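You operate a simulated robot arm through the tools that you are given. There is no shell and no other tool. Be economical: measure what you need, move in short steps, check, and stop when the job is done.

The job below is to be done with a simulated robot arm. You get a single attempt, and the scene is never put back.

Task
Reset the intercom base's controls and switch its power off.
Fine: blue call off, level to 0, tone to 0, channel 1; power off last.

It is judged by the outcome, as a careful person would: the job done as asked, and still so three seconds after it is handed in. It fails if anything else is knocked over, pushed out of place, dropped, spilled or broken.

Robot
A 7-joint arm with a two-finger parallel gripper, fixed in place. Base frame: the origin is at the foot of the arm, x ahead of it, y to its left, z up; the work surface is at about z = 0. Lengths are in mm, angles in rad, forces in N, time in s.
With the tool pointing down near the work surface it reaches from about 240 to 620 mm from the base axis. Its first joint turns from -1.152 to 1.152 rad. Payload 2.6 kg.
Tool frame: the origin (TCP) lies between the finger pads and is the grasp point; the fingertips stand 30 mm ahead of it; z points along the fingers, y is the line along which they close. The gripper opens to 94 mm. The fingers are 28 mm wide and 10 mm thick; the gripper's body (50 by 96 mm) begins 55 mm behind the TCP.
Orientation is that of the tool frame in the base frame, as a unit quaternion [w, x, y, z]. With the fingers straight down and closing along the base's y, the tool's x points along the base's -x, its y along +y and its z along -z.

Tools
- The arm moves only by the tool send_rows. Its argument "series" is one flat list of numbers, 7 for each row, row after row: the turn, a rotation vector about the tool's x, y, z in rad, then the shift along the tool's x, y, z in mm, then the finger opening in mm, from 0 to 94. In form: [rx, ry, rz, tx, ty, tz, gripper, rx, ry, rz, tx, ty, tz, gripper, ...]. A call has 1 to 20 rows; each row shifts and turns the commanded pose from where the row before left it, along the tool's axes as they then stand. Each row takes 0.2 s and may step no farther than 50 mm and 0.15 rad from the row before; otherwise, or with a gripper value out of range, the whole call is refused. Where a pose cannot be reached the arm comes as near as it can. A force on the tool above 90 N (or 10 N above the force at the start of the call, whichever is more), or a blocked arm, ends the call early, and 0.2 s more pass. The fingers move at their own pace (about 72 mm/s each) and stop on an object; they squeeze with about 35 N. The grip force told is the motor's: it shows also when the fingers shut on nothing. Time passes only in rows, and 0.2 s behind the last, so rows that do not move let the fingers close. It gives the time, the measured TCP pose, the force on the tool (base axes), the opening and the grip force at its end, in the units of the frame above (readings bear some noise), with the torque about the TCP (base axes, N m) and any sound that the robot's microphone picked up.
- Cameras (640 x 400 px; columns grow to the right, rows downward): "scene" is fixed at [43.2, 426.5, 586.7]; the picture's right is [-0.80, -0.61, 0.00], its down [-0.26, 0.34, -0.91] and it looks along [0.55, -0.72, -0.42] (base axes); focal length 346 px, centre (320, 200). "wrist" rides on the gripper at [76, 14, -103] in the tool frame; the picture's right is [-0.18, 0.98, 0.00], its down [-0.75, -0.14, -0.64] and it looks along [-0.63, -0.12, 0.77] (tool axes); focal length 243 px, centre (320, 200). There is no depth. A picture from a camera that has moved, and an enlarged one, comes with that camera's place and axes in the base frame and with its lens. The place of the scene camera against the robot may be out by one fixed shift of up to 12 mm in any direction.
- snapshot(camera): a new picture of that camera. No time passes.
- inspect(camera, box): a new picture of the part [left, top, right, bottom] of that camera's present view, enlarged. No time passes.
- sign_off(): hands the job in; it is judged then, once.

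Work in short steps. Places have to be worked out from the pictures, the camera data and where the tool is seen: move nearer, look again, correct. Check each grasp and each placing, and mend what went wrong. You have 120 turns and 76 pictures in all, those below and enlarged ones among them. Open the gripper and draw the arm clear of the work before you hand the job in, unless the task says otherwise; then end with one line.

The tools are called as a command line: name --argument value ..., lists and objects as JSON in quotes. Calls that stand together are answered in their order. send_rows: Moves the arm, as the interface text tells. Its arguments: {"type":"object","properties":{"series":{"type":"array","items":{"type":"number"}}},"required":["series"]} The other tools are called the same way: snapshot (camera) takes a picture; inspect (camera, box) takes an enlarged picture of a part of a camera's view; sign_off () hands the job in.

At the start:

```text
time_s: 0.0
tcp_pos: [335.6, 134.1, 396.2]
tcp_rot: [0.001, 0.0, 1.0, -0.001]
contact_force: [0.4, -0.4, 0.3]
moment: [0.02, -0.02, 0.0]
gripper_width: 94.1
grip_force: 0.1
```

scene: 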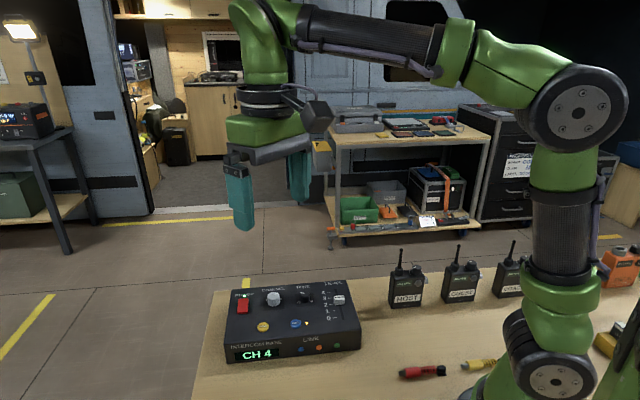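
wrist: 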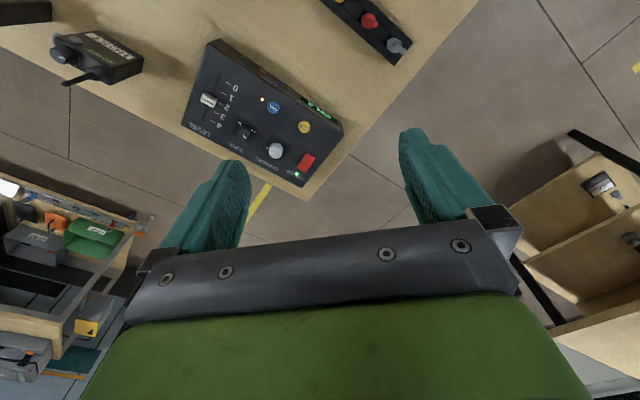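

I'll begin by looking closely at the intercom base from both cameras.

inspect --camera "scene" --box '[210, 265, 370, 365]'

inspect --camera "wrist" --box '[170, 30, 362, 200]'

```text
4.00 times, centred on (290, 315) of scene
camera zoom: at [43.2, 426.5, 586.7], right [-0.8, -0.61, 0.0], down [-0.26, 0.34, -0.91], along [0.55, -0.72, -0.42], focal length 1384 px, centre (440, -260)
```

zoom: 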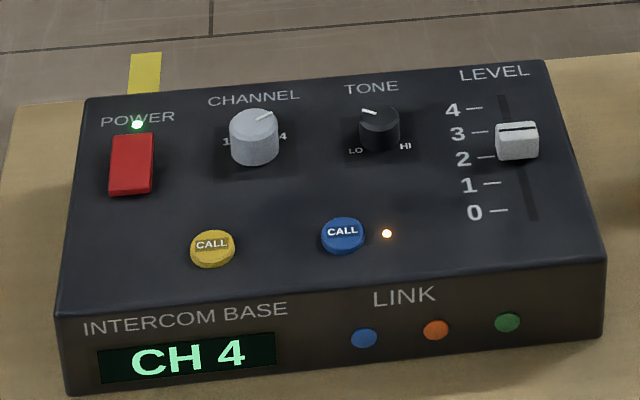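

```text
2.35 times, centred on (266, 115) of wrist
camera zoom: at [258.9, 149.3, 499.7], right [0.18, 0.98, 0.0], down [0.75, -0.14, 0.64], along [0.63, -0.12, -0.77], focal length 571 px, centre (447, 400)
```

zoom: 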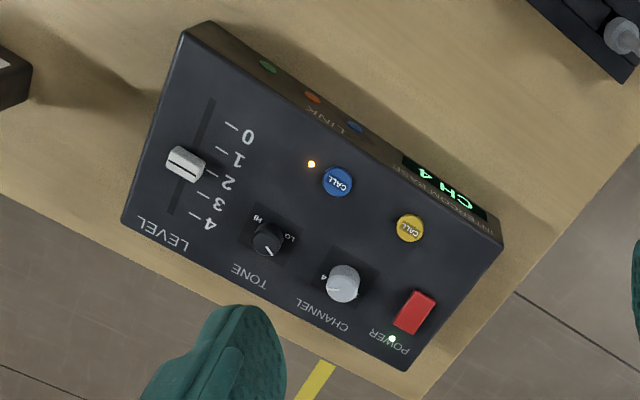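

The base is lit, showing CH 4, with the blue call LED on, tone mid-range and level about 2.3. The panel seems turned about 45°, so I'll align the tool with it and move above for a closer view.

send_rows --series '[0, 0, 0.131, 0, 0, 0, 94, 0, 0, 0.131, 0, 0, 0, 94, 0, 0, 0.131, 0, 0, 0, 94, 0, 0, 0.131, 0, 0, 0, 94, 0, 0, 0.131, 0, 0, 0, 94, 0, 0, 0.131, 0, 0, 0, 94, 0, 0, 0, -27, -2.3, 20, 94, 0, 0, 0, -27, -2.3, 20, 94, 0, 0, 0, -27, -2.3, 20, 94, 0, 0, 0, -27, -2.3, 20, 94, 0, 0, 0, -27, -2.3, 20, 94, 0, 0, 0, -27, -2.3, 20, 94]'

snapshot --camera "wrist"

```text
time_s: 2.6
tcp_pos: [440.6, 9.6, 275.4]
tcp_rot: [0.001, 0.382, 0.924, 0.0]
contact_force: [-0.3, 0.3, 0.1]
moment: [0.02, 0.0, 0.0]
gripper_width: 93.8
grip_force: 0.2
```

```text
71 pictures are left
camera wrist: at [396.9, 74.5, 379.0], right [0.83, 0.56, 0.0], down [0.43, -0.63, 0.64], along [0.36, -0.53, -0.77], focal length 243 px, centre (320, 200)
```

wrist: 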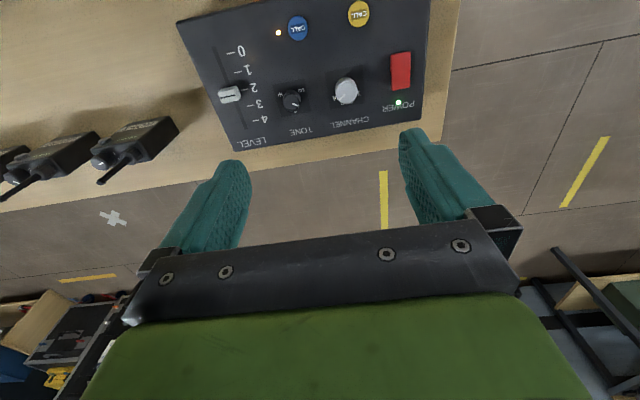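

Triangulating the two wrist views: blue ≈ (391, 39.5, ~60), fader ≈ (357, -63), channel ≈ (472, 20), tone ≈ (424, -27), power ≈ (510, 72). I'll go above the blue button with fingers closed and look again.

send_rows --series '[0, 0, 0, 14, -3.5, 34, 0, 0, 0, 0, 14, -3.5, 34, 0, 0, 0, 0, 14, -3.5, 34, 0, 0, 0, 0, 14, -3.5, 33, 0, 0, 0, 0, 0, 0, 0, 0]'

snapshot --camera "wrist"

inspect --camera "scene" --box '[210, 245, 370, 365]'

```text
time_s: 3.8
tcp_pos: [391.1, 40.7, 138.9]
tcp_rot: [-0.001, 0.383, 0.924, 0.0]
contact_force: [0.3, -0.5, 0.4]
moment: [0.0, 0.01, 0.01]
gripper_width: 0.0
grip_force: 32.8
```

```text
70 pictures are left
camera wrist: at [346.8, 105.1, 243.1], right [0.83, 0.56, 0.0], down [0.43, -0.63, 0.64], along [0.36, -0.53, -0.77], focal length 243 px, centre (320, 200)
```

wrist: 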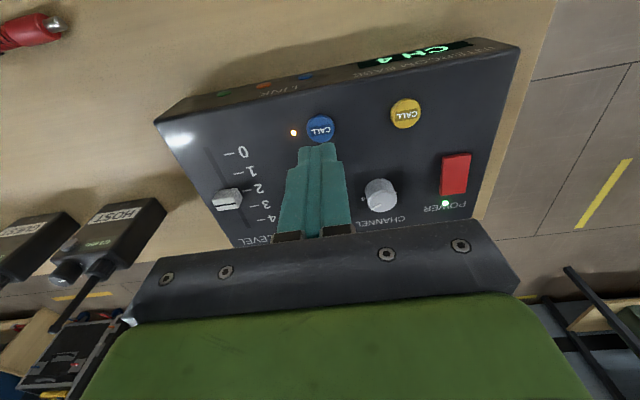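

```text
3.33 times, centred on (290, 305) of scene
camera zoom: at [43.2, 426.5, 586.7], right [-0.8, -0.61, 0.0], down [-0.26, 0.34, -0.91], along [0.55, -0.72, -0.42], focal length 1153 px, centre (420, -150)
```

zoom: 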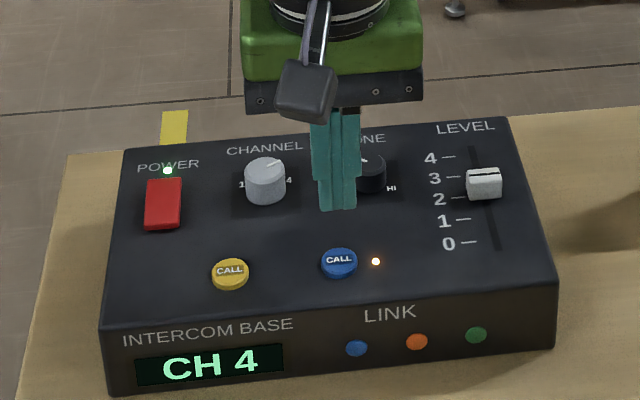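

Blue is directly beneath (≈391, 39, 62). I'll lower to about 10 mm above it, nudging 1.5 mm in y, then look.

send_rows --series '[0, 0, 0, -0.5, -1, 17, 0, 0, 0, 0, -0.5, 0, 17, 0, 0, 0, 0, 0, 0, 0, 0]'

inspect --camera "scene" --box '[210, 265, 370, 365]'

inspect --camera "wrist" --box '[220, 20, 420, 200]'

```text
time_s: 4.6
tcp_pos: [390.6, 38.7, 105.7]
tcp_rot: [0.0, 0.383, 0.924, -0.001]
contact_force: [0.8, -0.6, 0.3]
moment: [0.0, -0.02, 0.01]
gripper_width: 0.2
grip_force: 32.8
```

```text
4.00 times, centred on (290, 315) of scene
camera zoom: at [43.3, 426.5, 586.7], right [-0.8, -0.61, 0.0], down [-0.26, 0.34, -0.91], along [0.55, -0.72, -0.42], focal length 1384 px, centre (440, -260)
```

zoom: 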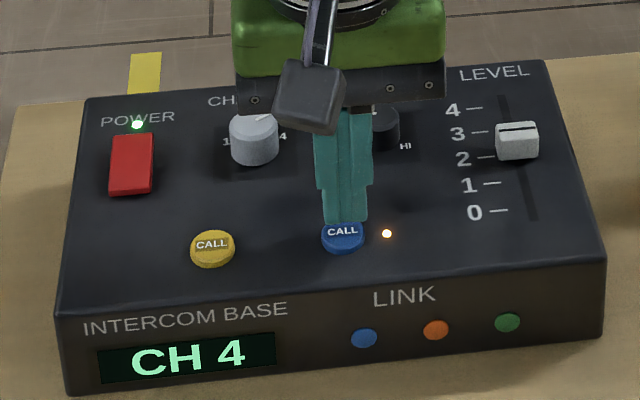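

```text
2.22 times, centred on (320, 110) of wrist
camera zoom: at [346.9, 103.6, 209.8], right [0.83, 0.56, 0.0], down [0.43, -0.63, 0.64], along [0.36, -0.53, -0.77], focal length 539 px, centre (320, 400)
```

zoom: 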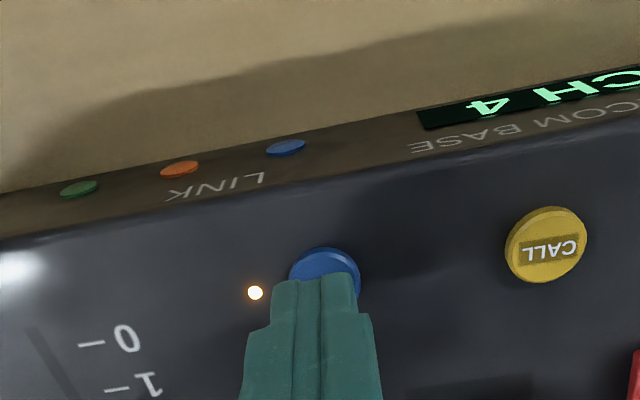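

The tip is about 10 mm above the button and roughly centred. I'll shift 2 mm toward the front and descend in small steps, watching the force.

send_rows --series '[0, 0, 0, 2, 0, 4, 0, 0, 0, 0, 0, 0, 4, 0, 0, 0, 0, 0, 0, 3, 0, 0, 0, 0, 0, 0, 2, 0]'

```text
time_s: 5.6
tcp_pos: [389.5, 38.7, 94.2]
tcp_rot: [0.0, 0.383, 0.924, 0.0]
contact_force: [0.8, -0.1, 0.6]
moment: [0.02, -0.01, 0.02]
gripper_width: 0.1
grip_force: 32.9
```

No contact yet at tip z≈64; continuing slowly.

send_rows --series '[0, 0, 0, 0, 0, 2, 0, 0, 0, 0, 0, 0, 2, 0, 0, 0, 0, 0, 0, 2, 0]'

inspect --camera "wrist" --box '[220, 20, 420, 200]'

```text
time_s: 6.4
tcp_pos: [390.2, 40.4, 87.9]
tcp_rot: [0.0, 0.384, 0.923, 0.0]
contact_force: [0.3, -2.4, 8.7]
moment: [-0.09, -0.02, 0.07]
gripper_width: 0.2
grip_force: 33.1
heard: click
```

```text
2.22 times, centred on (320, 110) of wrist
camera zoom: at [345.5, 104.1, 192.4], right [0.83, 0.56, 0.0], down [0.43, -0.63, 0.64], along [0.36, -0.53, -0.77], focal length 539 px, centre (320, 400)
```

zoom: 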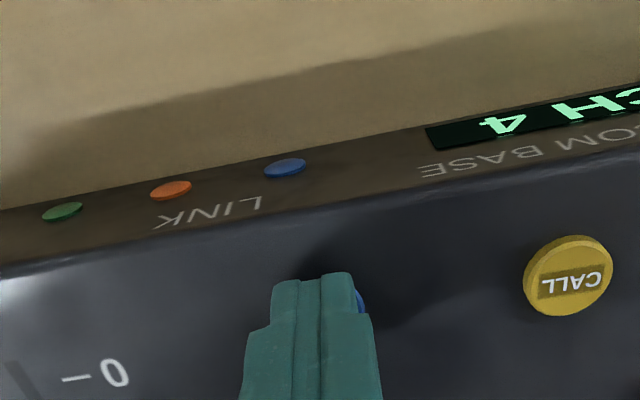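

Click heard and the call LED is out. I'll retract and go to the far (level‑4) side of the fader cap, then look.

send_rows --series '[0, 0, 0, 0, 0, -25, 0, 0, 0, 0, 0, 0, -25, 0, 0, 0, 0, -25.8, -32, 0, 0, 0, 0, 0, -25.8, -32, 0, 0, 0, 0, 0, -25.8, -32, 0, 0, 0, 0, 0, 0, 0, 15, 0, 0, 0, 0, 0, 0, 0, 0]'

snapshot --camera "wrist"

inspect --camera "scene" --box '[210, 265, 370, 365]'

```text
time_s: 8.0
tcp_pos: [374.8, -81.6, 122.4]
tcp_rot: [0.001, 0.383, 0.924, 0.001]
contact_force: [-0.2, -0.3, -0.1]
moment: [0.0, 0.01, 0.02]
gripper_width: 0.0
grip_force: 32.5
```

```text
65 pictures are left
camera wrist: at [331.1, -17.8, 226.8], right [0.83, 0.56, 0.0], down [0.43, -0.63, 0.64], along [0.36, -0.53, -0.77], focal length 243 px, centre (320, 200)
```

wrist: 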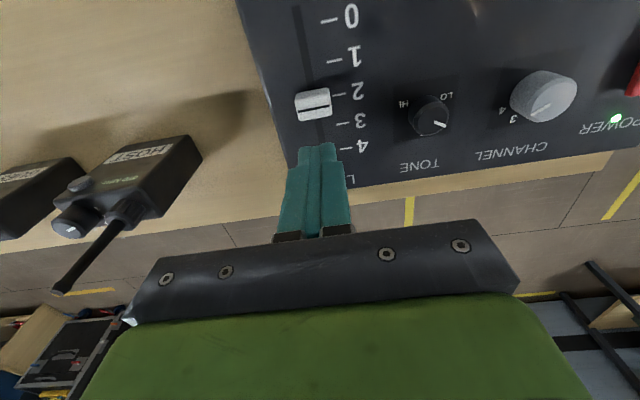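

```text
4.00 times, centred on (290, 315) of scene
camera zoom: at [43.3, 426.5, 586.7], right [-0.8, -0.61, 0.0], down [-0.26, 0.34, -0.91], along [0.55, -0.72, -0.42], focal length 1384 px, centre (440, -260)
```

zoom: 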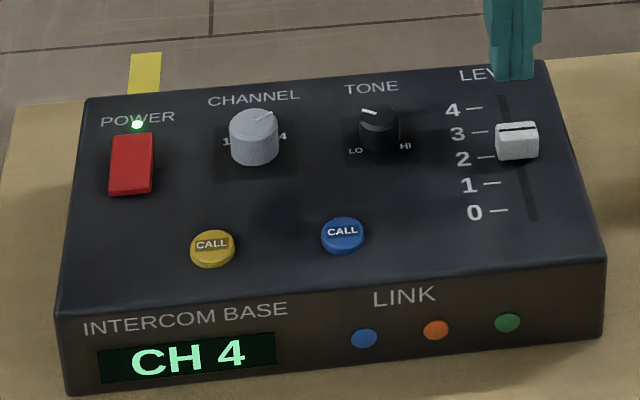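

Call is off. Cap is at about (357, -64), top ≈ 68; tip is lined up with the slot. I'll move 4 mm further back and descend toward tip z≈64.

send_rows --series '[0, 0, 0, -4, 0, 10, 0, 0, 0, 0, 0, 0, 8, 0, 0, 0, 0, 0, 0, 3, 0, 0, 0, 0, 0, 0, 3, 0, 0, 0, 0, 0, 0, 2, 0]'

inspect --camera "scene" --box '[300, 255, 380, 345]'

inspect --camera "wrist" --box '[240, 20, 420, 200]'

```text
time_s: 9.2
tcp_pos: [379.2, -84.8, 95.7]
tcp_rot: [0.0, 0.384, 0.923, 0.0]
contact_force: [-0.3, 0.5, 0.0]
moment: [0.03, 0.0, -0.01]
gripper_width: 0.0
grip_force: 33.5
```

```text
4.44 times, centred on (340, 300) of scene
camera zoom: at [43.2, 426.5, 586.7], right [-0.8, -0.61, 0.0], down [-0.26, 0.34, -0.91], along [0.55, -0.72, -0.42], focal length 1538 px, centre (231, -244)
```

zoom: 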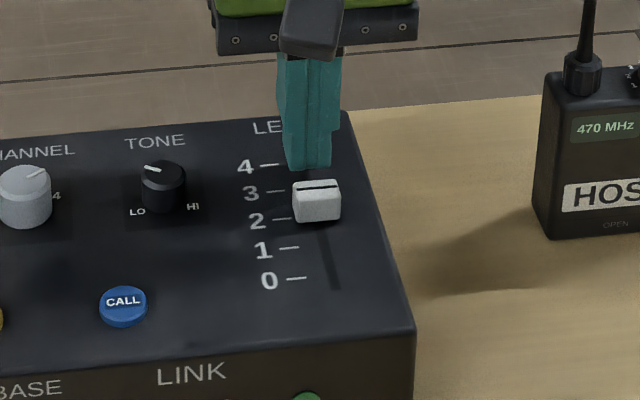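

```text
2.22 times, centred on (330, 110) of wrist
camera zoom: at [335.0, -21.3, 200.5], right [0.83, 0.56, 0.0], down [0.43, -0.63, 0.64], along [0.36, -0.53, -0.77], focal length 539 px, centre (298, 400)
```

zoom: 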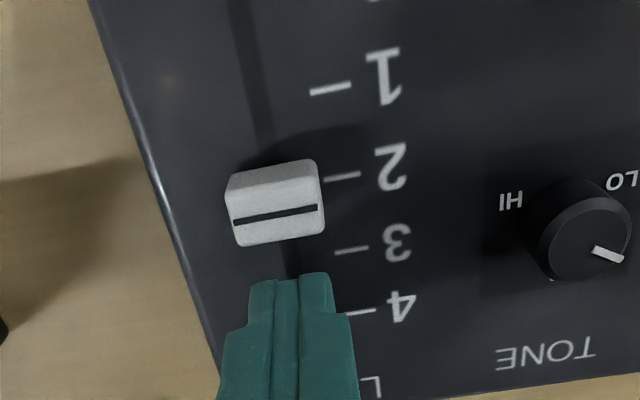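

No contact at tip z≈65.7. Lower a few more mm to overlap the cap well, checking for panel contact.

send_rows --series '[0, 0, 0, 0, 0, 2, 0, 0, 0, 0, 0, 0, 2, 0, 0, 0, 0, 0, 0, 1, 0]'

```text
time_s: 10.0
tcp_pos: [378.4, -85.6, 92.4]
tcp_rot: [0.0, 0.383, 0.924, 0.0]
contact_force: [0.1, -0.2, -0.5]
moment: [-0.03, -0.03, -0.02]
gripper_width: 0.0
grip_force: 32.8
```

Still free at tip z≈61. Start pushing toward level 0, small steps.

send_rows --series '[0, 0, 0, 4, 0, 0, 0, 0, 0, 0, 4, 0, 0, 0, 0, 0, 0, 4, 0, 0, 0, 0, 0, 0, 4, 0, 0, 0, 0, 0, 0, 4, 0, 0, 0]'

inspect --camera "scene" --box '[210, 265, 370, 365]'

inspect --camera "wrist" --box '[240, 20, 420, 200]'

```text
time_s: 11.2
tcp_pos: [364.7, -71.8, 90.9]
tcp_rot: [-0.001, 0.383, 0.924, -0.001]
contact_force: [0.8, -1.2, -0.1]
moment: [-0.04, 0.0, -0.01]
gripper_width: 0.1
grip_force: 33.3
```

```text
4.00 times, centred on (290, 315) of scene
camera zoom: at [43.3, 426.5, 586.7], right [-0.8, -0.61, 0.0], down [-0.26, 0.34, -0.91], along [0.55, -0.72, -0.42], focal length 1384 px, centre (440, -260)
```

zoom: 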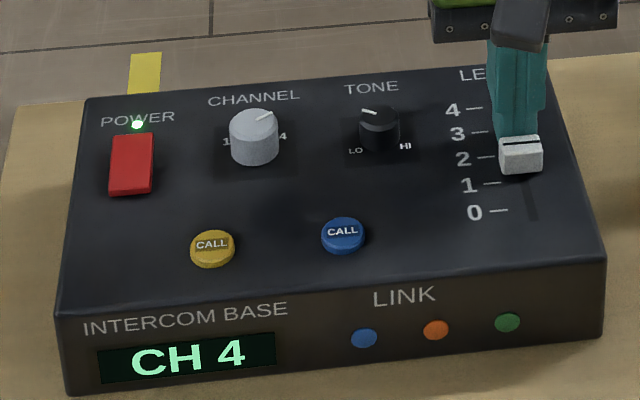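

```text
2.22 times, centred on (330, 110) of wrist
camera zoom: at [320.6, -7.0, 194.9], right [0.83, 0.56, 0.0], down [0.43, -0.63, 0.64], along [0.36, -0.53, -0.77], focal length 539 px, centre (298, 400)
```

zoom: 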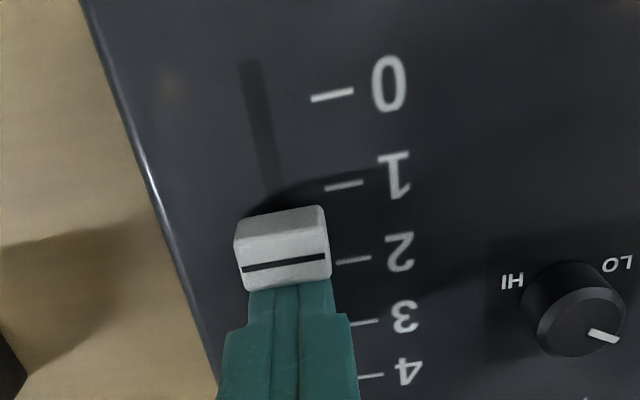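

The cap slides easily (≈1.3 N). Continue pushing, drifting down slightly with the panel's slope.

send_rows --series '[0, 0, 0, 4, 0, 0.4, 0, 0, 0, 0, 4, 0, 0.4, 0, 0, 0, 0, 4, 0, 0.4, 0, 0, 0, 0, 4, 0, 0.4, 0, 0, 0, 0, 4, 0, 0.4, 0]'

inspect --camera "wrist" --box '[240, 20, 420, 200]'

```text
time_s: 12.4
tcp_pos: [351.4, -56.7, 89.8]
tcp_rot: [-0.001, 0.383, 0.924, -0.001]
contact_force: [-0.8, -1.3, -0.3]
moment: [-0.02, 0.03, 0.0]
gripper_width: 0.0
grip_force: 33.3
```

```text
2.22 times, centred on (330, 110) of wrist
camera zoom: at [307.1, 7.3, 193.6], right [0.83, 0.56, 0.0], down [0.43, -0.63, 0.64], along [0.36, -0.53, -0.77], focal length 539 px, centre (298, 400)
```

zoom: 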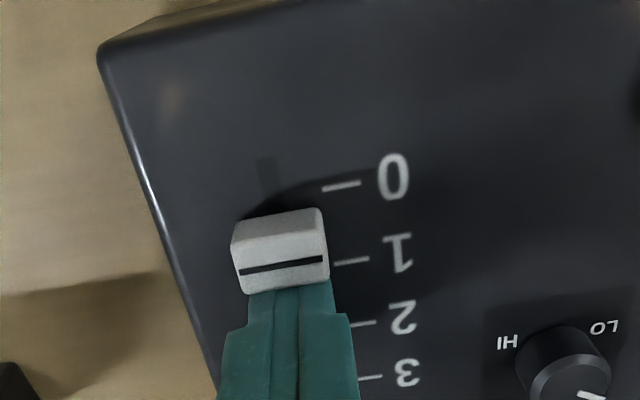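

20 mm of travel moved about one unit; roughly 0.8 unit remains. Pushing 10 mm, then small steps.

send_rows --series '[0, 0, 0, 4, 0, 0.4, 0, 0, 0, 0, 4, 0, 0.4, 0, 0, 0, 0, 3, 0, 0.3, 0, 0, 0, 0, 0, 0, 0, 0]'

inspect --camera "wrist" --box '[240, 20, 420, 200]'

inspect --camera "scene" --box '[210, 265, 370, 365]'

```text
time_s: 13.4
tcp_pos: [343.5, -51.5, 88.8]
tcp_rot: [0.002, 0.382, 0.924, 0.0]
contact_force: [7.0, -6.5, -4.0]
moment: [-0.13, -0.18, 0.0]
gripper_width: 0.1
grip_force: 32.8
```

```text
2.22 times, centred on (330, 110) of wrist
camera zoom: at [299.2, 13.6, 192.7], right [0.83, 0.56, 0.0], down [0.43, -0.63, 0.64], along [0.36, -0.53, -0.76], focal length 539 px, centre (298, 400)
```

zoom: 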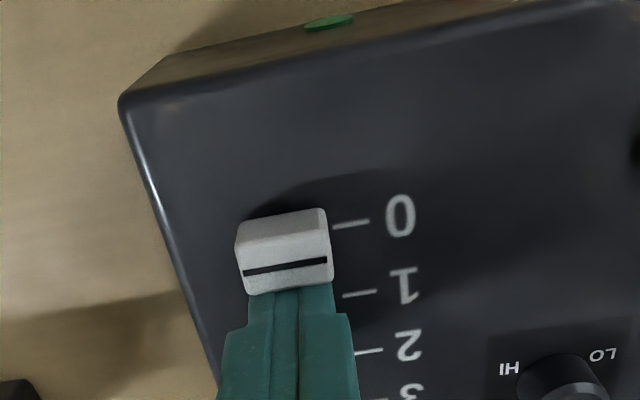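

```text
4.00 times, centred on (290, 315) of scene
camera zoom: at [43.3, 426.5, 586.7], right [-0.8, -0.61, 0.0], down [-0.26, 0.34, -0.91], along [0.55, -0.72, -0.42], focal length 1384 px, centre (440, -260)
```

zoom: 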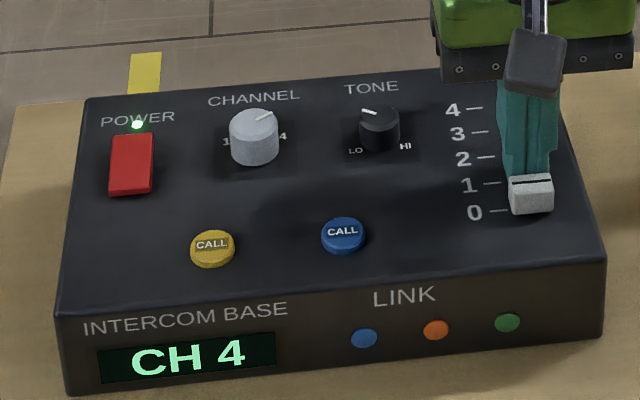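

Force jumped to about 9.5 N, likely the end stop, and the box hasn't moved. One more 1 mm nudge to confirm.

send_rows --series '[0, 0, 0, 1, 0, 0, 0]'

inspect --camera "scene" --box '[310, 285, 370, 335]'

```text
time_s: 13.8
tcp_pos: [342.5, -51.4, 88.6]
tcp_rot: [0.004, 0.383, 0.924, 0.0]
contact_force: [16.0, -13.8, -7.5]
moment: [-0.25, -0.26, 0.04]
gripper_width: 0.2
grip_force: 33.4
```

```text
8.00 times, centred on (340, 310) of scene
camera zoom: at [43.3, 426.5, 586.7], right [-0.8, -0.61, 0.0], down [-0.26, 0.34, -0.91], along [0.55, -0.72, -0.42], focal length 2768 px, centre (160, -680)
```

zoom: 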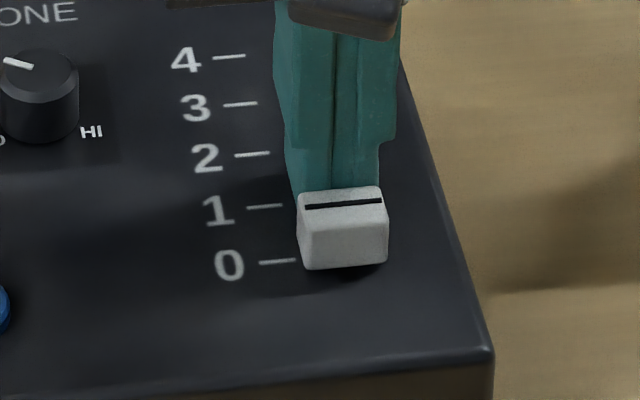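

The level sits hard on its stop at 0. Back off, lift, open partly and move above the tone knob (≈424, -27).

send_rows --series '[0, 0, 0, -7, 0, 0, 0, 0, 0, 0, 0, 0, -20, 0, 0, 0, 0, 0, 0, -22, 50, 0, 0, 0, -17, 37.5, 0, 50, 0, 0, 0, -17, 37.5, 0, 50, 0, 0, 0, 0, 0, 0, 50]'

inspect --camera "wrist" --box '[200, 0, 440, 200]'

inspect --camera "scene" --box '[210, 265, 370, 365]'

```text
time_s: 15.2
tcp_pos: [424.6, -26.9, 132.1]
tcp_rot: [0.0, 0.382, 0.924, 0.0]
contact_force: [-0.5, -1.3, 0.1]
moment: [0.01, 0.01, 0.0]
gripper_width: 50.1
grip_force: 0.1
```

```text
2.00 times, centred on (320, 100) of wrist
camera zoom: at [381.4, 38.5, 235.7], right [0.83, 0.56, 0.0], down [0.43, -0.63, 0.64], along [0.36, -0.53, -0.77], focal length 485 px, centre (320, 400)
```

zoom: 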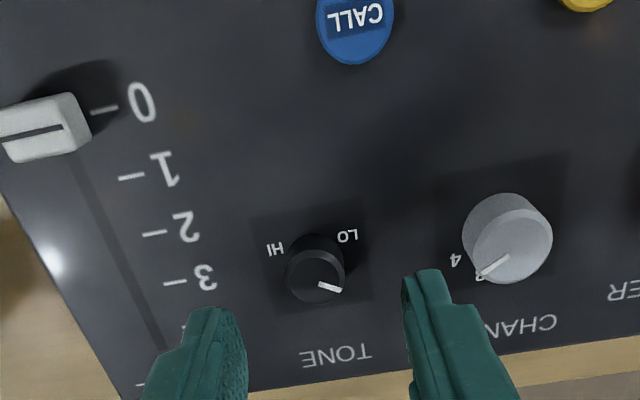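

```text
4.00 times, centred on (290, 315) of scene
camera zoom: at [43.3, 426.5, 586.7], right [-0.8, -0.61, 0.0], down [-0.26, 0.34, -0.91], along [0.55, -0.72, -0.42], focal length 1384 px, centre (440, -260)
```

zoom: 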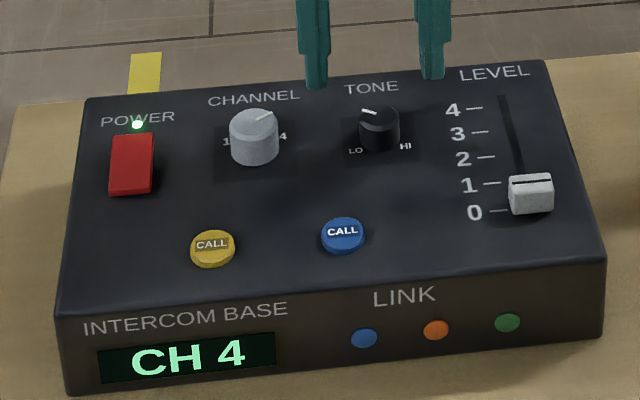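

Tone knob centre estimates ≈ (425.5, -28.5). Nudge there and descend to just above the knob, then recheck centring.

send_rows --series '[0, 0, 0, -1.8, 0, 13, 50, 0, 0, 0, 0, 0, 13, 50, 0, 0, 0, 0, 0, 0, 50]'

inspect --camera "wrist" --box '[230, 40, 430, 200]'

inspect --camera "scene" --box '[265, 265, 345, 325]'

```text
time_s: 16.0
tcp_pos: [426.4, -27.9, 105.4]
tcp_rot: [0.0, 0.382, 0.924, 0.0]
contact_force: [-0.2, -0.5, -0.3]
moment: [0.03, 0.02, 0.0]
gripper_width: 49.9
grip_force: 0.0
```

```text
2.50 times, centred on (330, 120) of wrist
camera zoom: at [382.0, 37.4, 209.0], right [0.83, 0.56, 0.0], down [0.43, -0.63, 0.64], along [0.36, -0.53, -0.77], focal length 606 px, centre (295, 400)
```

zoom: 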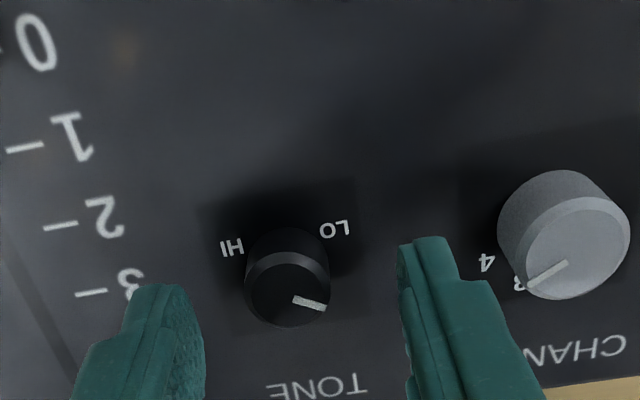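

```text
6.67 times, centred on (305, 295) of scene
camera zoom: at [43.3, 426.5, 586.7], right [-0.8, -0.61, 0.0], down [-0.26, 0.34, -0.91], along [0.55, -0.72, -0.42], focal length 2307 px, centre (420, -433)
```

zoom: 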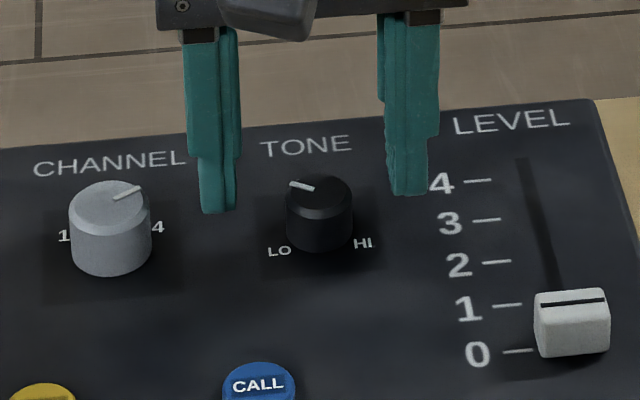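

Centred over the knob. Lower tips to z≈60 around it.

send_rows --series '[0, 0, 0, 0, 0, 6, 50, 0, 0, 0, 0, 0, 5, 50, 0, 0, 0, 0, 0, 4, 50]'

```text
time_s: 16.8
tcp_pos: [424.6, -25.9, 90.3]
tcp_rot: [0.0, 0.383, 0.924, 0.001]
contact_force: [0.2, -0.2, -0.6]
moment: [0.0, 0.02, -0.01]
gripper_width: 50.0
grip_force: 0.0
```

No contact; close on the knob.

send_rows --series '[0, 0, 0, 0, 0, 0, 24, 0, 0, 0, 0, 0, 0, 10, 0, 0, 0, 0, 0, 0, 10]'

inspect --camera "wrist" --box '[230, 40, 430, 200]'

inspect --camera "scene" --box '[265, 265, 345, 325]'

```text
time_s: 17.6
tcp_pos: [424.7, -27.9, 88.9]
tcp_rot: [-0.001, 0.384, 0.923, -0.001]
contact_force: [-10.8, -8.2, 2.2]
moment: [-0.08, 0.2, -0.05]
gripper_width: 21.5
grip_force: 44.7
```

```text
2.50 times, centred on (330, 120) of wrist
camera zoom: at [380.5, 37.1, 193.4], right [0.83, 0.56, 0.0], down [0.43, -0.63, 0.64], along [0.36, -0.53, -0.77], focal length 606 px, centre (295, 400)
```

zoom: 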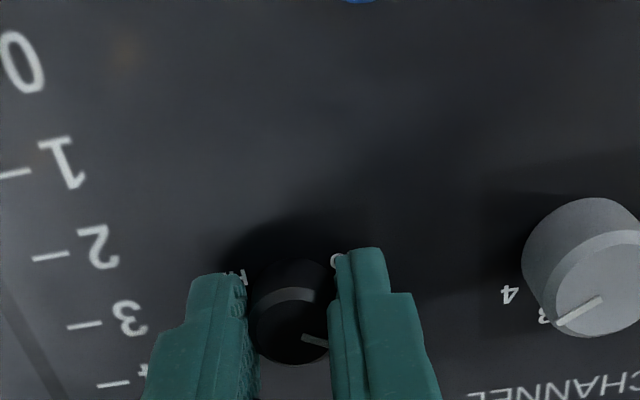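

```text
6.67 times, centred on (305, 295) of scene
camera zoom: at [43.2, 426.5, 586.7], right [-0.8, -0.61, 0.0], down [-0.26, 0.34, -0.91], along [0.55, -0.72, -0.42], focal length 2307 px, centre (420, -433)
```

zoom: 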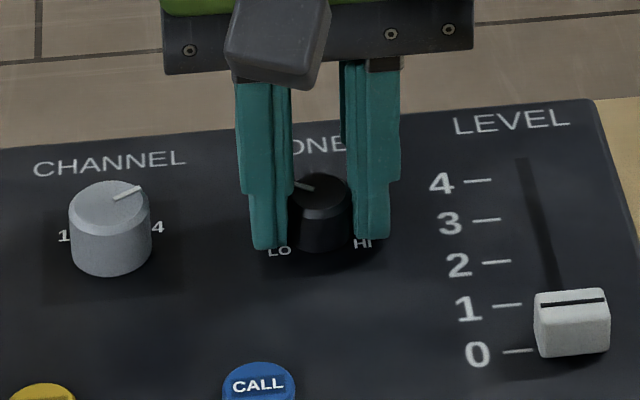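

Gripped at 21.5 mm, with a side force meaning I'm about 1 mm off along the closing line. Correct that and begin turning counter‑clockwise.

send_rows --series '[0, 0, 0, 0, -1.3, 0, 10, 0, 0, -0.1, 0, 0, 0, 10, 0, 0, -0.1, 0, 0, 0, 10, 0, 0, -0.1, 0, 0, 0, 10, 0, 0, -0.1, 0, 0, 0, 10, 0, 0, 0, 0, 0, 0, 10]'

inspect --camera "scene" --box '[265, 265, 345, 325]'

```text
time_s: 19.0
tcp_pos: [424.5, -27.3, 89.8]
tcp_rot: [-0.001, 0.192, 0.981, -0.001]
contact_force: [-7.8, -10.4, -14.2]
moment: [-0.41, -0.68, 0.01]
gripper_width: 21.6
grip_force: 44.4
```

```text
6.67 times, centred on (305, 295) of scene
camera zoom: at [43.3, 426.5, 586.7], right [-0.8, -0.61, 0.0], down [-0.26, 0.34, -0.91], along [0.55, -0.72, -0.42], focal length 2307 px, centre (420, -433)
```

zoom: 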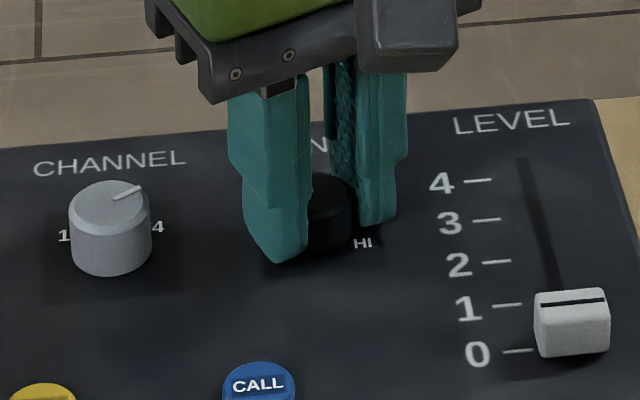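

Turned 0.4 rad without trouble, although some tilt load is building. I'll open to relax, look at the pointer, then regrip.

send_rows --series '[0, 0, 0, 0, 0, 0, 45, 0, 0, 0, 0, 0, 0, 45]'

inspect --camera "wrist" --box '[230, 40, 430, 200]'

inspect --camera "scene" --box '[265, 265, 345, 325]'

```text
time_s: 19.6
tcp_pos: [425.4, -27.9, 90.0]
tcp_rot: [0.001, 0.192, 0.981, 0.001]
contact_force: [-0.6, -0.2, -0.2]
moment: [0.0, 0.01, -0.03]
gripper_width: 44.9
grip_force: 0.1
```

```text
2.50 times, centred on (330, 120) of wrist
camera zoom: at [359.2, 15.6, 194.4], right [0.54, 0.84, 0.0], down [0.64, -0.41, 0.64], along [0.54, -0.35, -0.77], focal length 606 px, centre (295, 400)
```

zoom: 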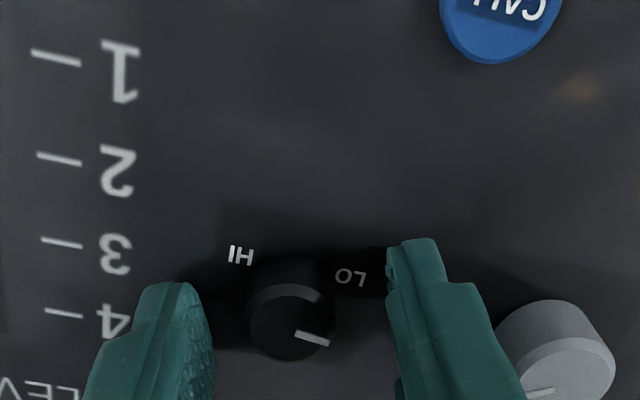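

```text
6.67 times, centred on (305, 295) of scene
camera zoom: at [43.2, 426.5, 586.7], right [-0.8, -0.61, 0.0], down [-0.26, 0.34, -0.91], along [0.55, -0.72, -0.42], focal length 2307 px, centre (420, -433)
```

zoom: 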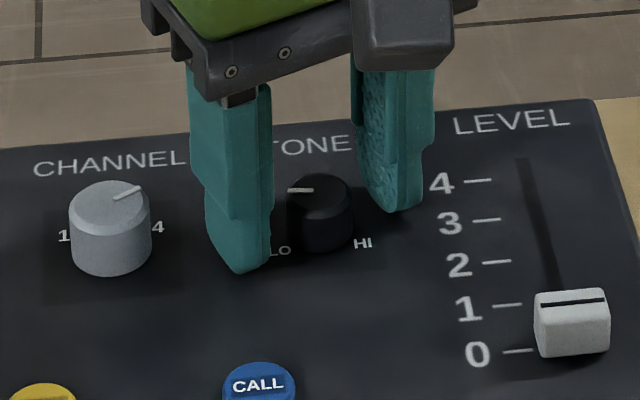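

The knob followed the tool (pointer now about -80°). Regrip and turn another 0.5 rad, watching torque.

send_rows --series '[0, 0, 0, 0, 0, 0, 10, 0, 0, 0, 0, 0, 0, 10, 0, 0, -0.1, 0, 0, 0, 10, 0, 0, -0.1, 0, 0, 0, 10, 0, 0, -0.1, 0, 0, 0, 10, 0, 0, -0.1, 0, 0, 0, 10, 0, 0, -0.1, 0, 0, 0, 10]'

```text
time_s: 21.2
tcp_pos: [423.9, -27.6, 90.6]
tcp_rot: [0.001, -0.058, 0.998, -0.001]
contact_force: [-12.1, -9.2, 19.2]
moment: [0.0, -0.21, 0.03]
gripper_width: 21.4
grip_force: 44.7
```

No torque about z yet (no stop). Turn another 0.3 rad, then relax and look.

send_rows --series '[0, 0, -0.1, 0, 0, 0, 10, 0, 0, -0.1, 0, 0, 0, 10, 0, 0, -0.1, 0, 0, 0, 10]'

send_rows --series '[0, 0, 0, 0, 0, 0, 45, 0, 0, 0, 0, 0, 0, 45]'

inspect --camera "wrist" --box '[230, 40, 430, 200]'

inspect --camera "scene" --box '[210, 265, 370, 365]'

```text
time_s: 22.0
tcp_pos: [425.3, -27.4, 89.8]
tcp_rot: [0.001, -0.207, 0.978, 0.0]
contact_force: [-7.6, -10.7, 16.3]
moment: [-0.07, 0.02, -0.5]
gripper_width: 21.7
grip_force: 45.2
```

```text
time_s: 22.6
tcp_pos: [424.9, -25.7, 88.0]
tcp_rot: [0.001, -0.206, 0.979, 0.0]
contact_force: [-0.1, -0.7, 0.8]
moment: [0.02, -0.03, -0.04]
gripper_width: 45.1
grip_force: 0.1
```

```text
2.50 times, centred on (330, 120) of wrist
camera zoom: at [349.2, -43.5, 192.7], right [-0.23, 0.97, 0.0], down [0.75, 0.17, 0.64], along [0.62, 0.15, -0.77], focal length 606 px, centre (295, 400)
```

zoom: 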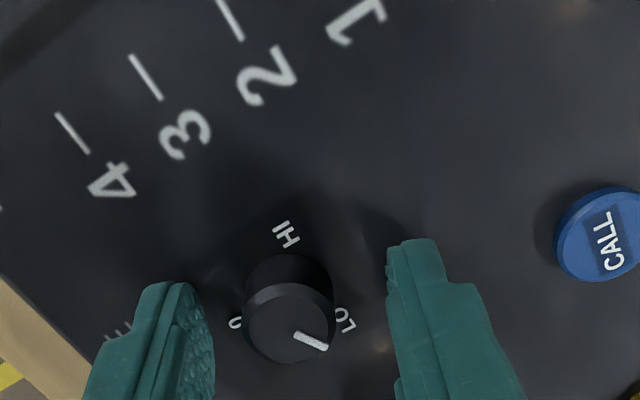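

```text
4.00 times, centred on (290, 315) of scene
camera zoom: at [43.3, 426.5, 586.7], right [-0.8, -0.61, 0.0], down [-0.26, 0.34, -0.91], along [0.55, -0.72, -0.42], focal length 1384 px, centre (440, -260)
```

zoom: 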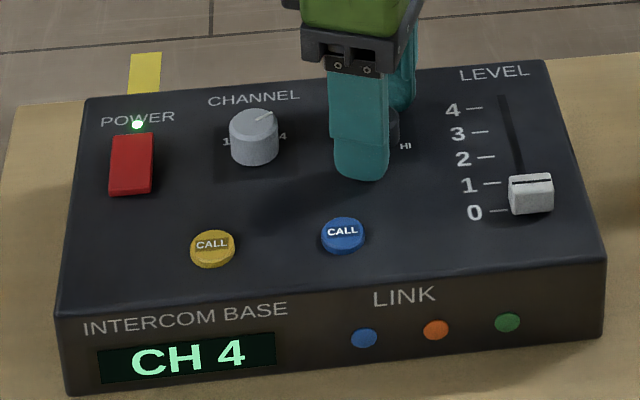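

A stop was reached at LO — but I now see a "0" label behind the knob, previously hidden. I'll lift clear and view the tone scale properly.

send_rows --series '[0, 0, 0, 0, 0, -30, 60, 0, 0, 0, 0, 0, -40, 60, 0, 0, 0, 30, 0, -20, 60]'

inspect --camera "wrist" --box '[220, 0, 440, 200]'

inspect --camera "scene" --box '[265, 265, 345, 325]'

```text
time_s: 23.4
tcp_pos: [395.8, -38.5, 177.7]
tcp_rot: [0.0, -0.206, 0.979, 0.0]
contact_force: [-0.2, 0.4, 0.4]
moment: [0.03, 0.0, 0.02]
gripper_width: 60.0
grip_force: 0.0
```

```text
2.00 times, centred on (330, 100) of wrist
camera zoom: at [321.2, -56.0, 281.9], right [-0.23, 0.97, 0.0], down [0.75, 0.17, 0.64], along [0.63, 0.15, -0.77], focal length 485 px, centre (300, 400)
```

zoom: 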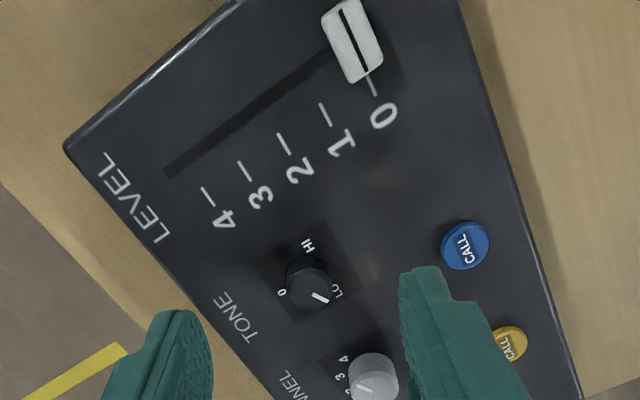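

```text
6.67 times, centred on (305, 295) of scene
camera zoom: at [43.3, 426.5, 586.7], right [-0.8, -0.61, 0.0], down [-0.26, 0.34, -0.91], along [0.55, -0.72, -0.42], focal length 2307 px, centre (420, -433)
```

zoom: 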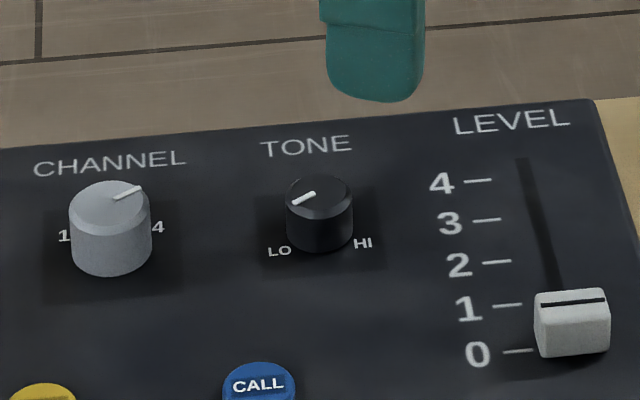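

Now clear: tone's 0 is at the top centre (LO left, HI right), so the knob must go from ≈-122° back to 0°. I'll pre-rotate the gripper, return over the knob, and descend.

send_rows --series '[0, 0, -0.126, 0, 0, 0, 50, 0, 0, -0.126, 0, 0, 0, 50, 0, 0, -0.126, 0, 0, 0, 50, 0, 0, -0.126, 0, 0, 0, 50, 0, 0, -0.126, 0, 0, 0, 50, 0, 0, 0, -23, -19.8, 25, 50, 0, 0, 0, 0, 0, 30, 50, 0, 0, 0, 0, 0, 17, 50, 0, 0, 0, 0, 0, 0, 50]'

inspect --camera "wrist" --box '[220, 0, 440, 200]'

```text
time_s: 25.4
tcp_pos: [426.5, -30.6, 106.3]
tcp_rot: [0.0, -0.499, 0.867, 0.001]
contact_force: [-0.4, 0.2, -0.7]
moment: [0.01, 0.02, 0.02]
gripper_width: 49.9
grip_force: 0.1
```

```text
2.00 times, centred on (330, 100) of wrist
camera zoom: at [375.4, -87.7, 210.0], right [-0.76, 0.65, 0.0], down [0.5, 0.58, 0.64], along [0.42, 0.49, -0.77], focal length 485 px, centre (300, 400)
```

zoom: 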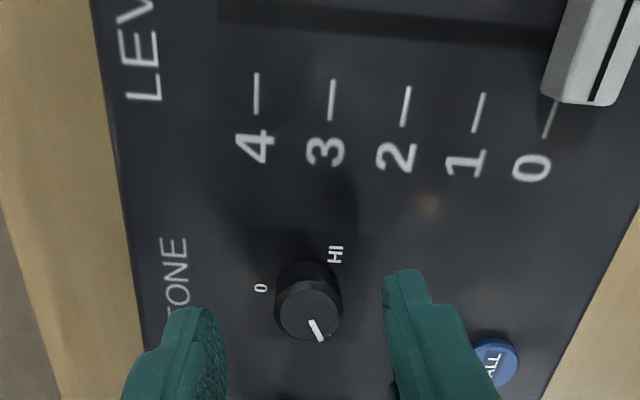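

Nearly centred (shift 1 mm along the closing line). Descend and grip.

send_rows --series '[0, 0, 0, 0, 1, 8, 50, 0, 0, 0, 0, 0, 8, 50, 0, 0, 0, 0, 0, 0, 24, 0, 0, 0, 0, 0, 0, 10, 0, 0, 0, 0, 0, 0, 10]'

```text
time_s: 26.6
tcp_pos: [424.1, -28.4, 90.9]
tcp_rot: [-0.001, -0.498, 0.867, 0.002]
contact_force: [-18.2, 5.9, 5.9]
moment: [0.27, -0.04, -0.02]
gripper_width: 21.5
grip_force: 44.4
```

Side force again along the closing line; shift 1.3 mm with it and turn clockwise by about 1 rad.

send_rows --series '[0, 0, 0, 0, 1.3, 0, 10, 0, 0, 0.12, 0, 0, 0, 10, 0, 0, 0.12, 0, 0, 0, 10, 0, 0, 0.12, 0, 0, 0, 10, 0, 0, 0.12, 0, 0, 0, 10, 0, 0, 0.12, 0, 0, 0, 10, 0, 0, 0.12, 0, 0, 0, 10, 0, 0, 0.12, 0, 0, 0, 10, 0, 0, 0.12, 0, 0, 0, 10]'

```text
time_s: 28.6
tcp_pos: [425.1, -28.0, 92.5]
tcp_rot: [0.001, -0.042, 0.999, 0.0]
contact_force: [16.1, 0.6, -28.8]
moment: [0.33, -0.4, 0.02]
gripper_width: 21.4
grip_force: 44.8
```

Turned ~0.95 rad; vertical load has built up, so release to relax and check the pointer.

send_rows --series '[0, 0, 0, 0, 0, 0, 45, 0, 0, 0, 0, 0, 0, 45]'

inspect --camera "scene" --box '[265, 265, 345, 325]'

inspect --camera "wrist" --box '[230, 40, 430, 200]'

```text
time_s: 29.2
tcp_pos: [423.6, -29.5, 91.8]
tcp_rot: [0.001, -0.041, 0.999, 0.0]
contact_force: [-0.9, -0.3, -0.1]
moment: [-0.02, -0.01, -0.01]
gripper_width: 45.1
grip_force: 0.1
```

```text
6.67 times, centred on (305, 295) of scene
camera zoom: at [43.2, 426.5, 586.7], right [-0.8, -0.61, 0.0], down [-0.26, 0.34, -0.91], along [0.55, -0.72, -0.42], focal length 2307 px, centre (420, -433)
```

zoom: 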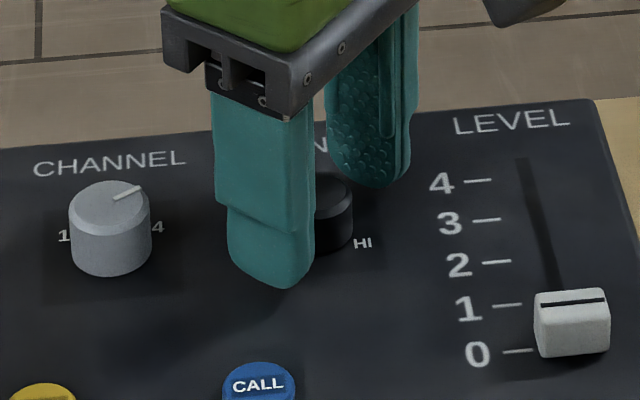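

```text
2.50 times, centred on (330, 120) of wrist
camera zoom: at [345.9, -19.6, 195.7], right [0.1, 0.99, 0.0], down [0.76, -0.08, 0.64], along [0.64, -0.07, -0.77], focal length 606 px, centre (295, 400)
```

zoom: 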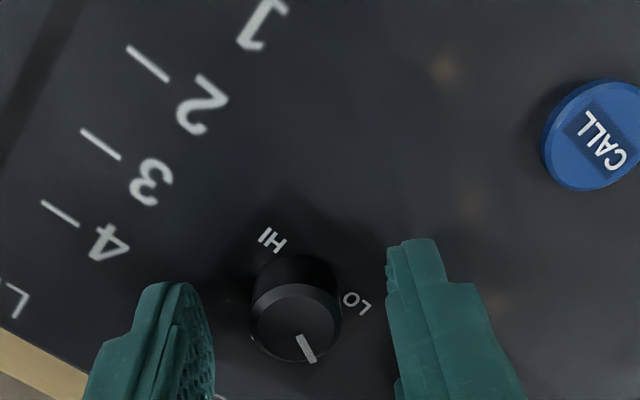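

Pointer measured at about -67°, matching expectation. Regrip and turn the remaining 1.17 rad clockwise.

send_rows --series '[0, 0, 0, 0, -0.7, 0, 24, 0, 0, 0, 0, 0, 0, 10, 0, 0, 0, 0, 0, 0, 10, 0, 0, 0.13, 0, 0, 0, 10, 0, 0, 0.13, 0, 0, 0, 10, 0, 0, 0.13, 0, 0, 0, 10, 0, 0, 0.13, 0, 0, 0, 10, 0, 0, 0.13, 0, 0, 0, 10, 0, 0, 0.13, 0, 0, 0, 10, 0, 0, 0.13, 0, 0, 0, 10, 0, 0, 0.13, 0, 0, 0, 10, 0, 0, 0.13, 0, 0, 0, 10]'

send_rows --series '[0, 0, 0, 0, 0, 0, 45, 0, 0, 0, 0, 0, 0, 45]'

inspect --camera "wrist" --box '[230, 40, 430, 200]'

inspect --camera "scene" --box '[265, 265, 345, 325]'

```text
time_s: 31.8
tcp_pos: [423.4, -27.4, 91.3]
tcp_rot: [-0.001, 0.517, 0.856, 0.0]
contact_force: [1.5, 13.9, -4.1]
moment: [-0.26, -0.01, 0.0]
gripper_width: 21.4
grip_force: 44.8
```

```text
time_s: 32.4
tcp_pos: [424.2, -29.7, 91.8]
tcp_rot: [0.0, 0.517, 0.856, 0.0]
contact_force: [-0.3, -0.3, -0.5]
moment: [0.04, -0.04, 0.04]
gripper_width: 44.9
grip_force: 0.1
```

```text
2.50 times, centred on (330, 120) of wrist
camera zoom: at [400.9, 45.7, 195.5], right [0.96, 0.29, 0.0], down [0.22, -0.73, 0.64], along [0.19, -0.61, -0.77], focal length 606 px, centre (295, 400)
```

zoom: 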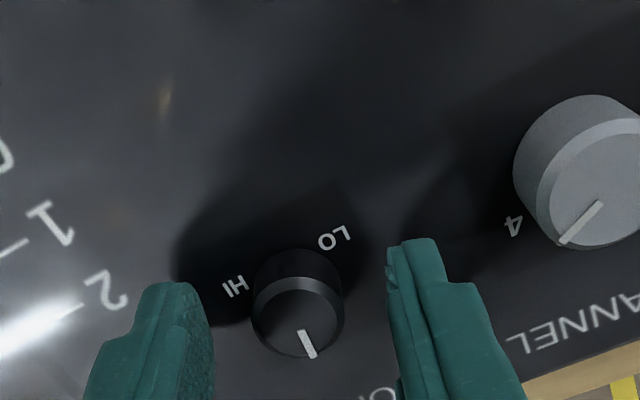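

```text
6.67 times, centred on (305, 295) of scene
camera zoom: at [43.3, 426.5, 586.7], right [-0.8, -0.61, 0.0], down [-0.26, 0.34, -0.91], along [0.55, -0.72, -0.42], focal length 2307 px, centre (420, -433)
```

zoom: 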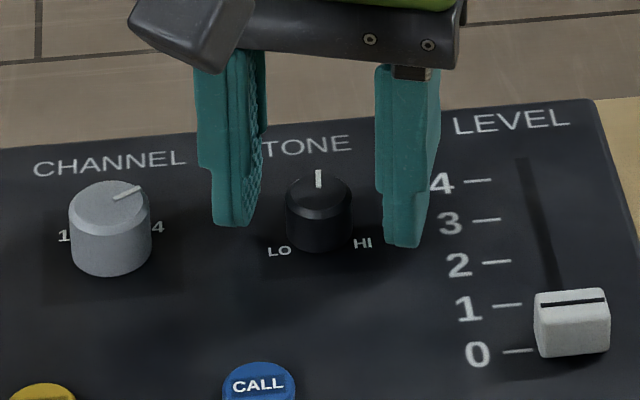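

Pointer appears near the top. Lift and zoom in for an accurate comparison with the "0" mark.

send_rows --series '[0, 0, 0, 0, 0, -30, 45, 0, 0, 0, 0, 0, -20, 45]'

inspect --camera "wrist" --box '[285, 100, 365, 170]'

inspect --camera "scene" --box '[290, 275, 330, 305]'

```text
time_s: 33.0
tcp_pos: [422.5, -28.5, 141.1]
tcp_rot: [0.001, 0.517, 0.856, -0.001]
contact_force: [0.3, 0.2, 0.5]
moment: [0.03, -0.02, 0.0]
gripper_width: 45.1
grip_force: 0.3
```

```text
5.71 times, centred on (325, 135) of wrist
camera zoom: at [400.5, 46.2, 245.8], right [0.96, 0.29, 0.0], down [0.23, -0.73, 0.64], along [0.19, -0.61, -0.77], focal length 1386 px, centre (291, 571)
```

zoom: 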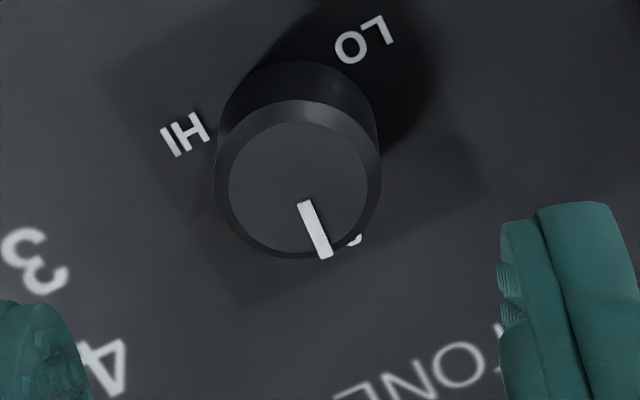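

```text
13.33 times, centred on (310, 290) of scene
camera zoom: at [43.3, 426.5, 586.7], right [-0.8, -0.61, 0.0], down [-0.26, 0.34, -0.91], along [0.55, -0.72, -0.42], focal length 4614 px, centre (453, -1000)
```

zoom: 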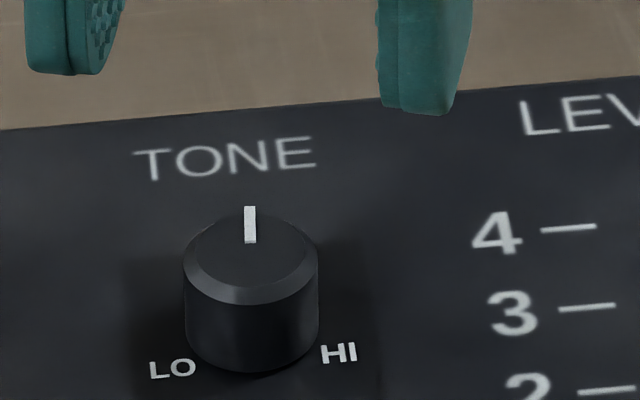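

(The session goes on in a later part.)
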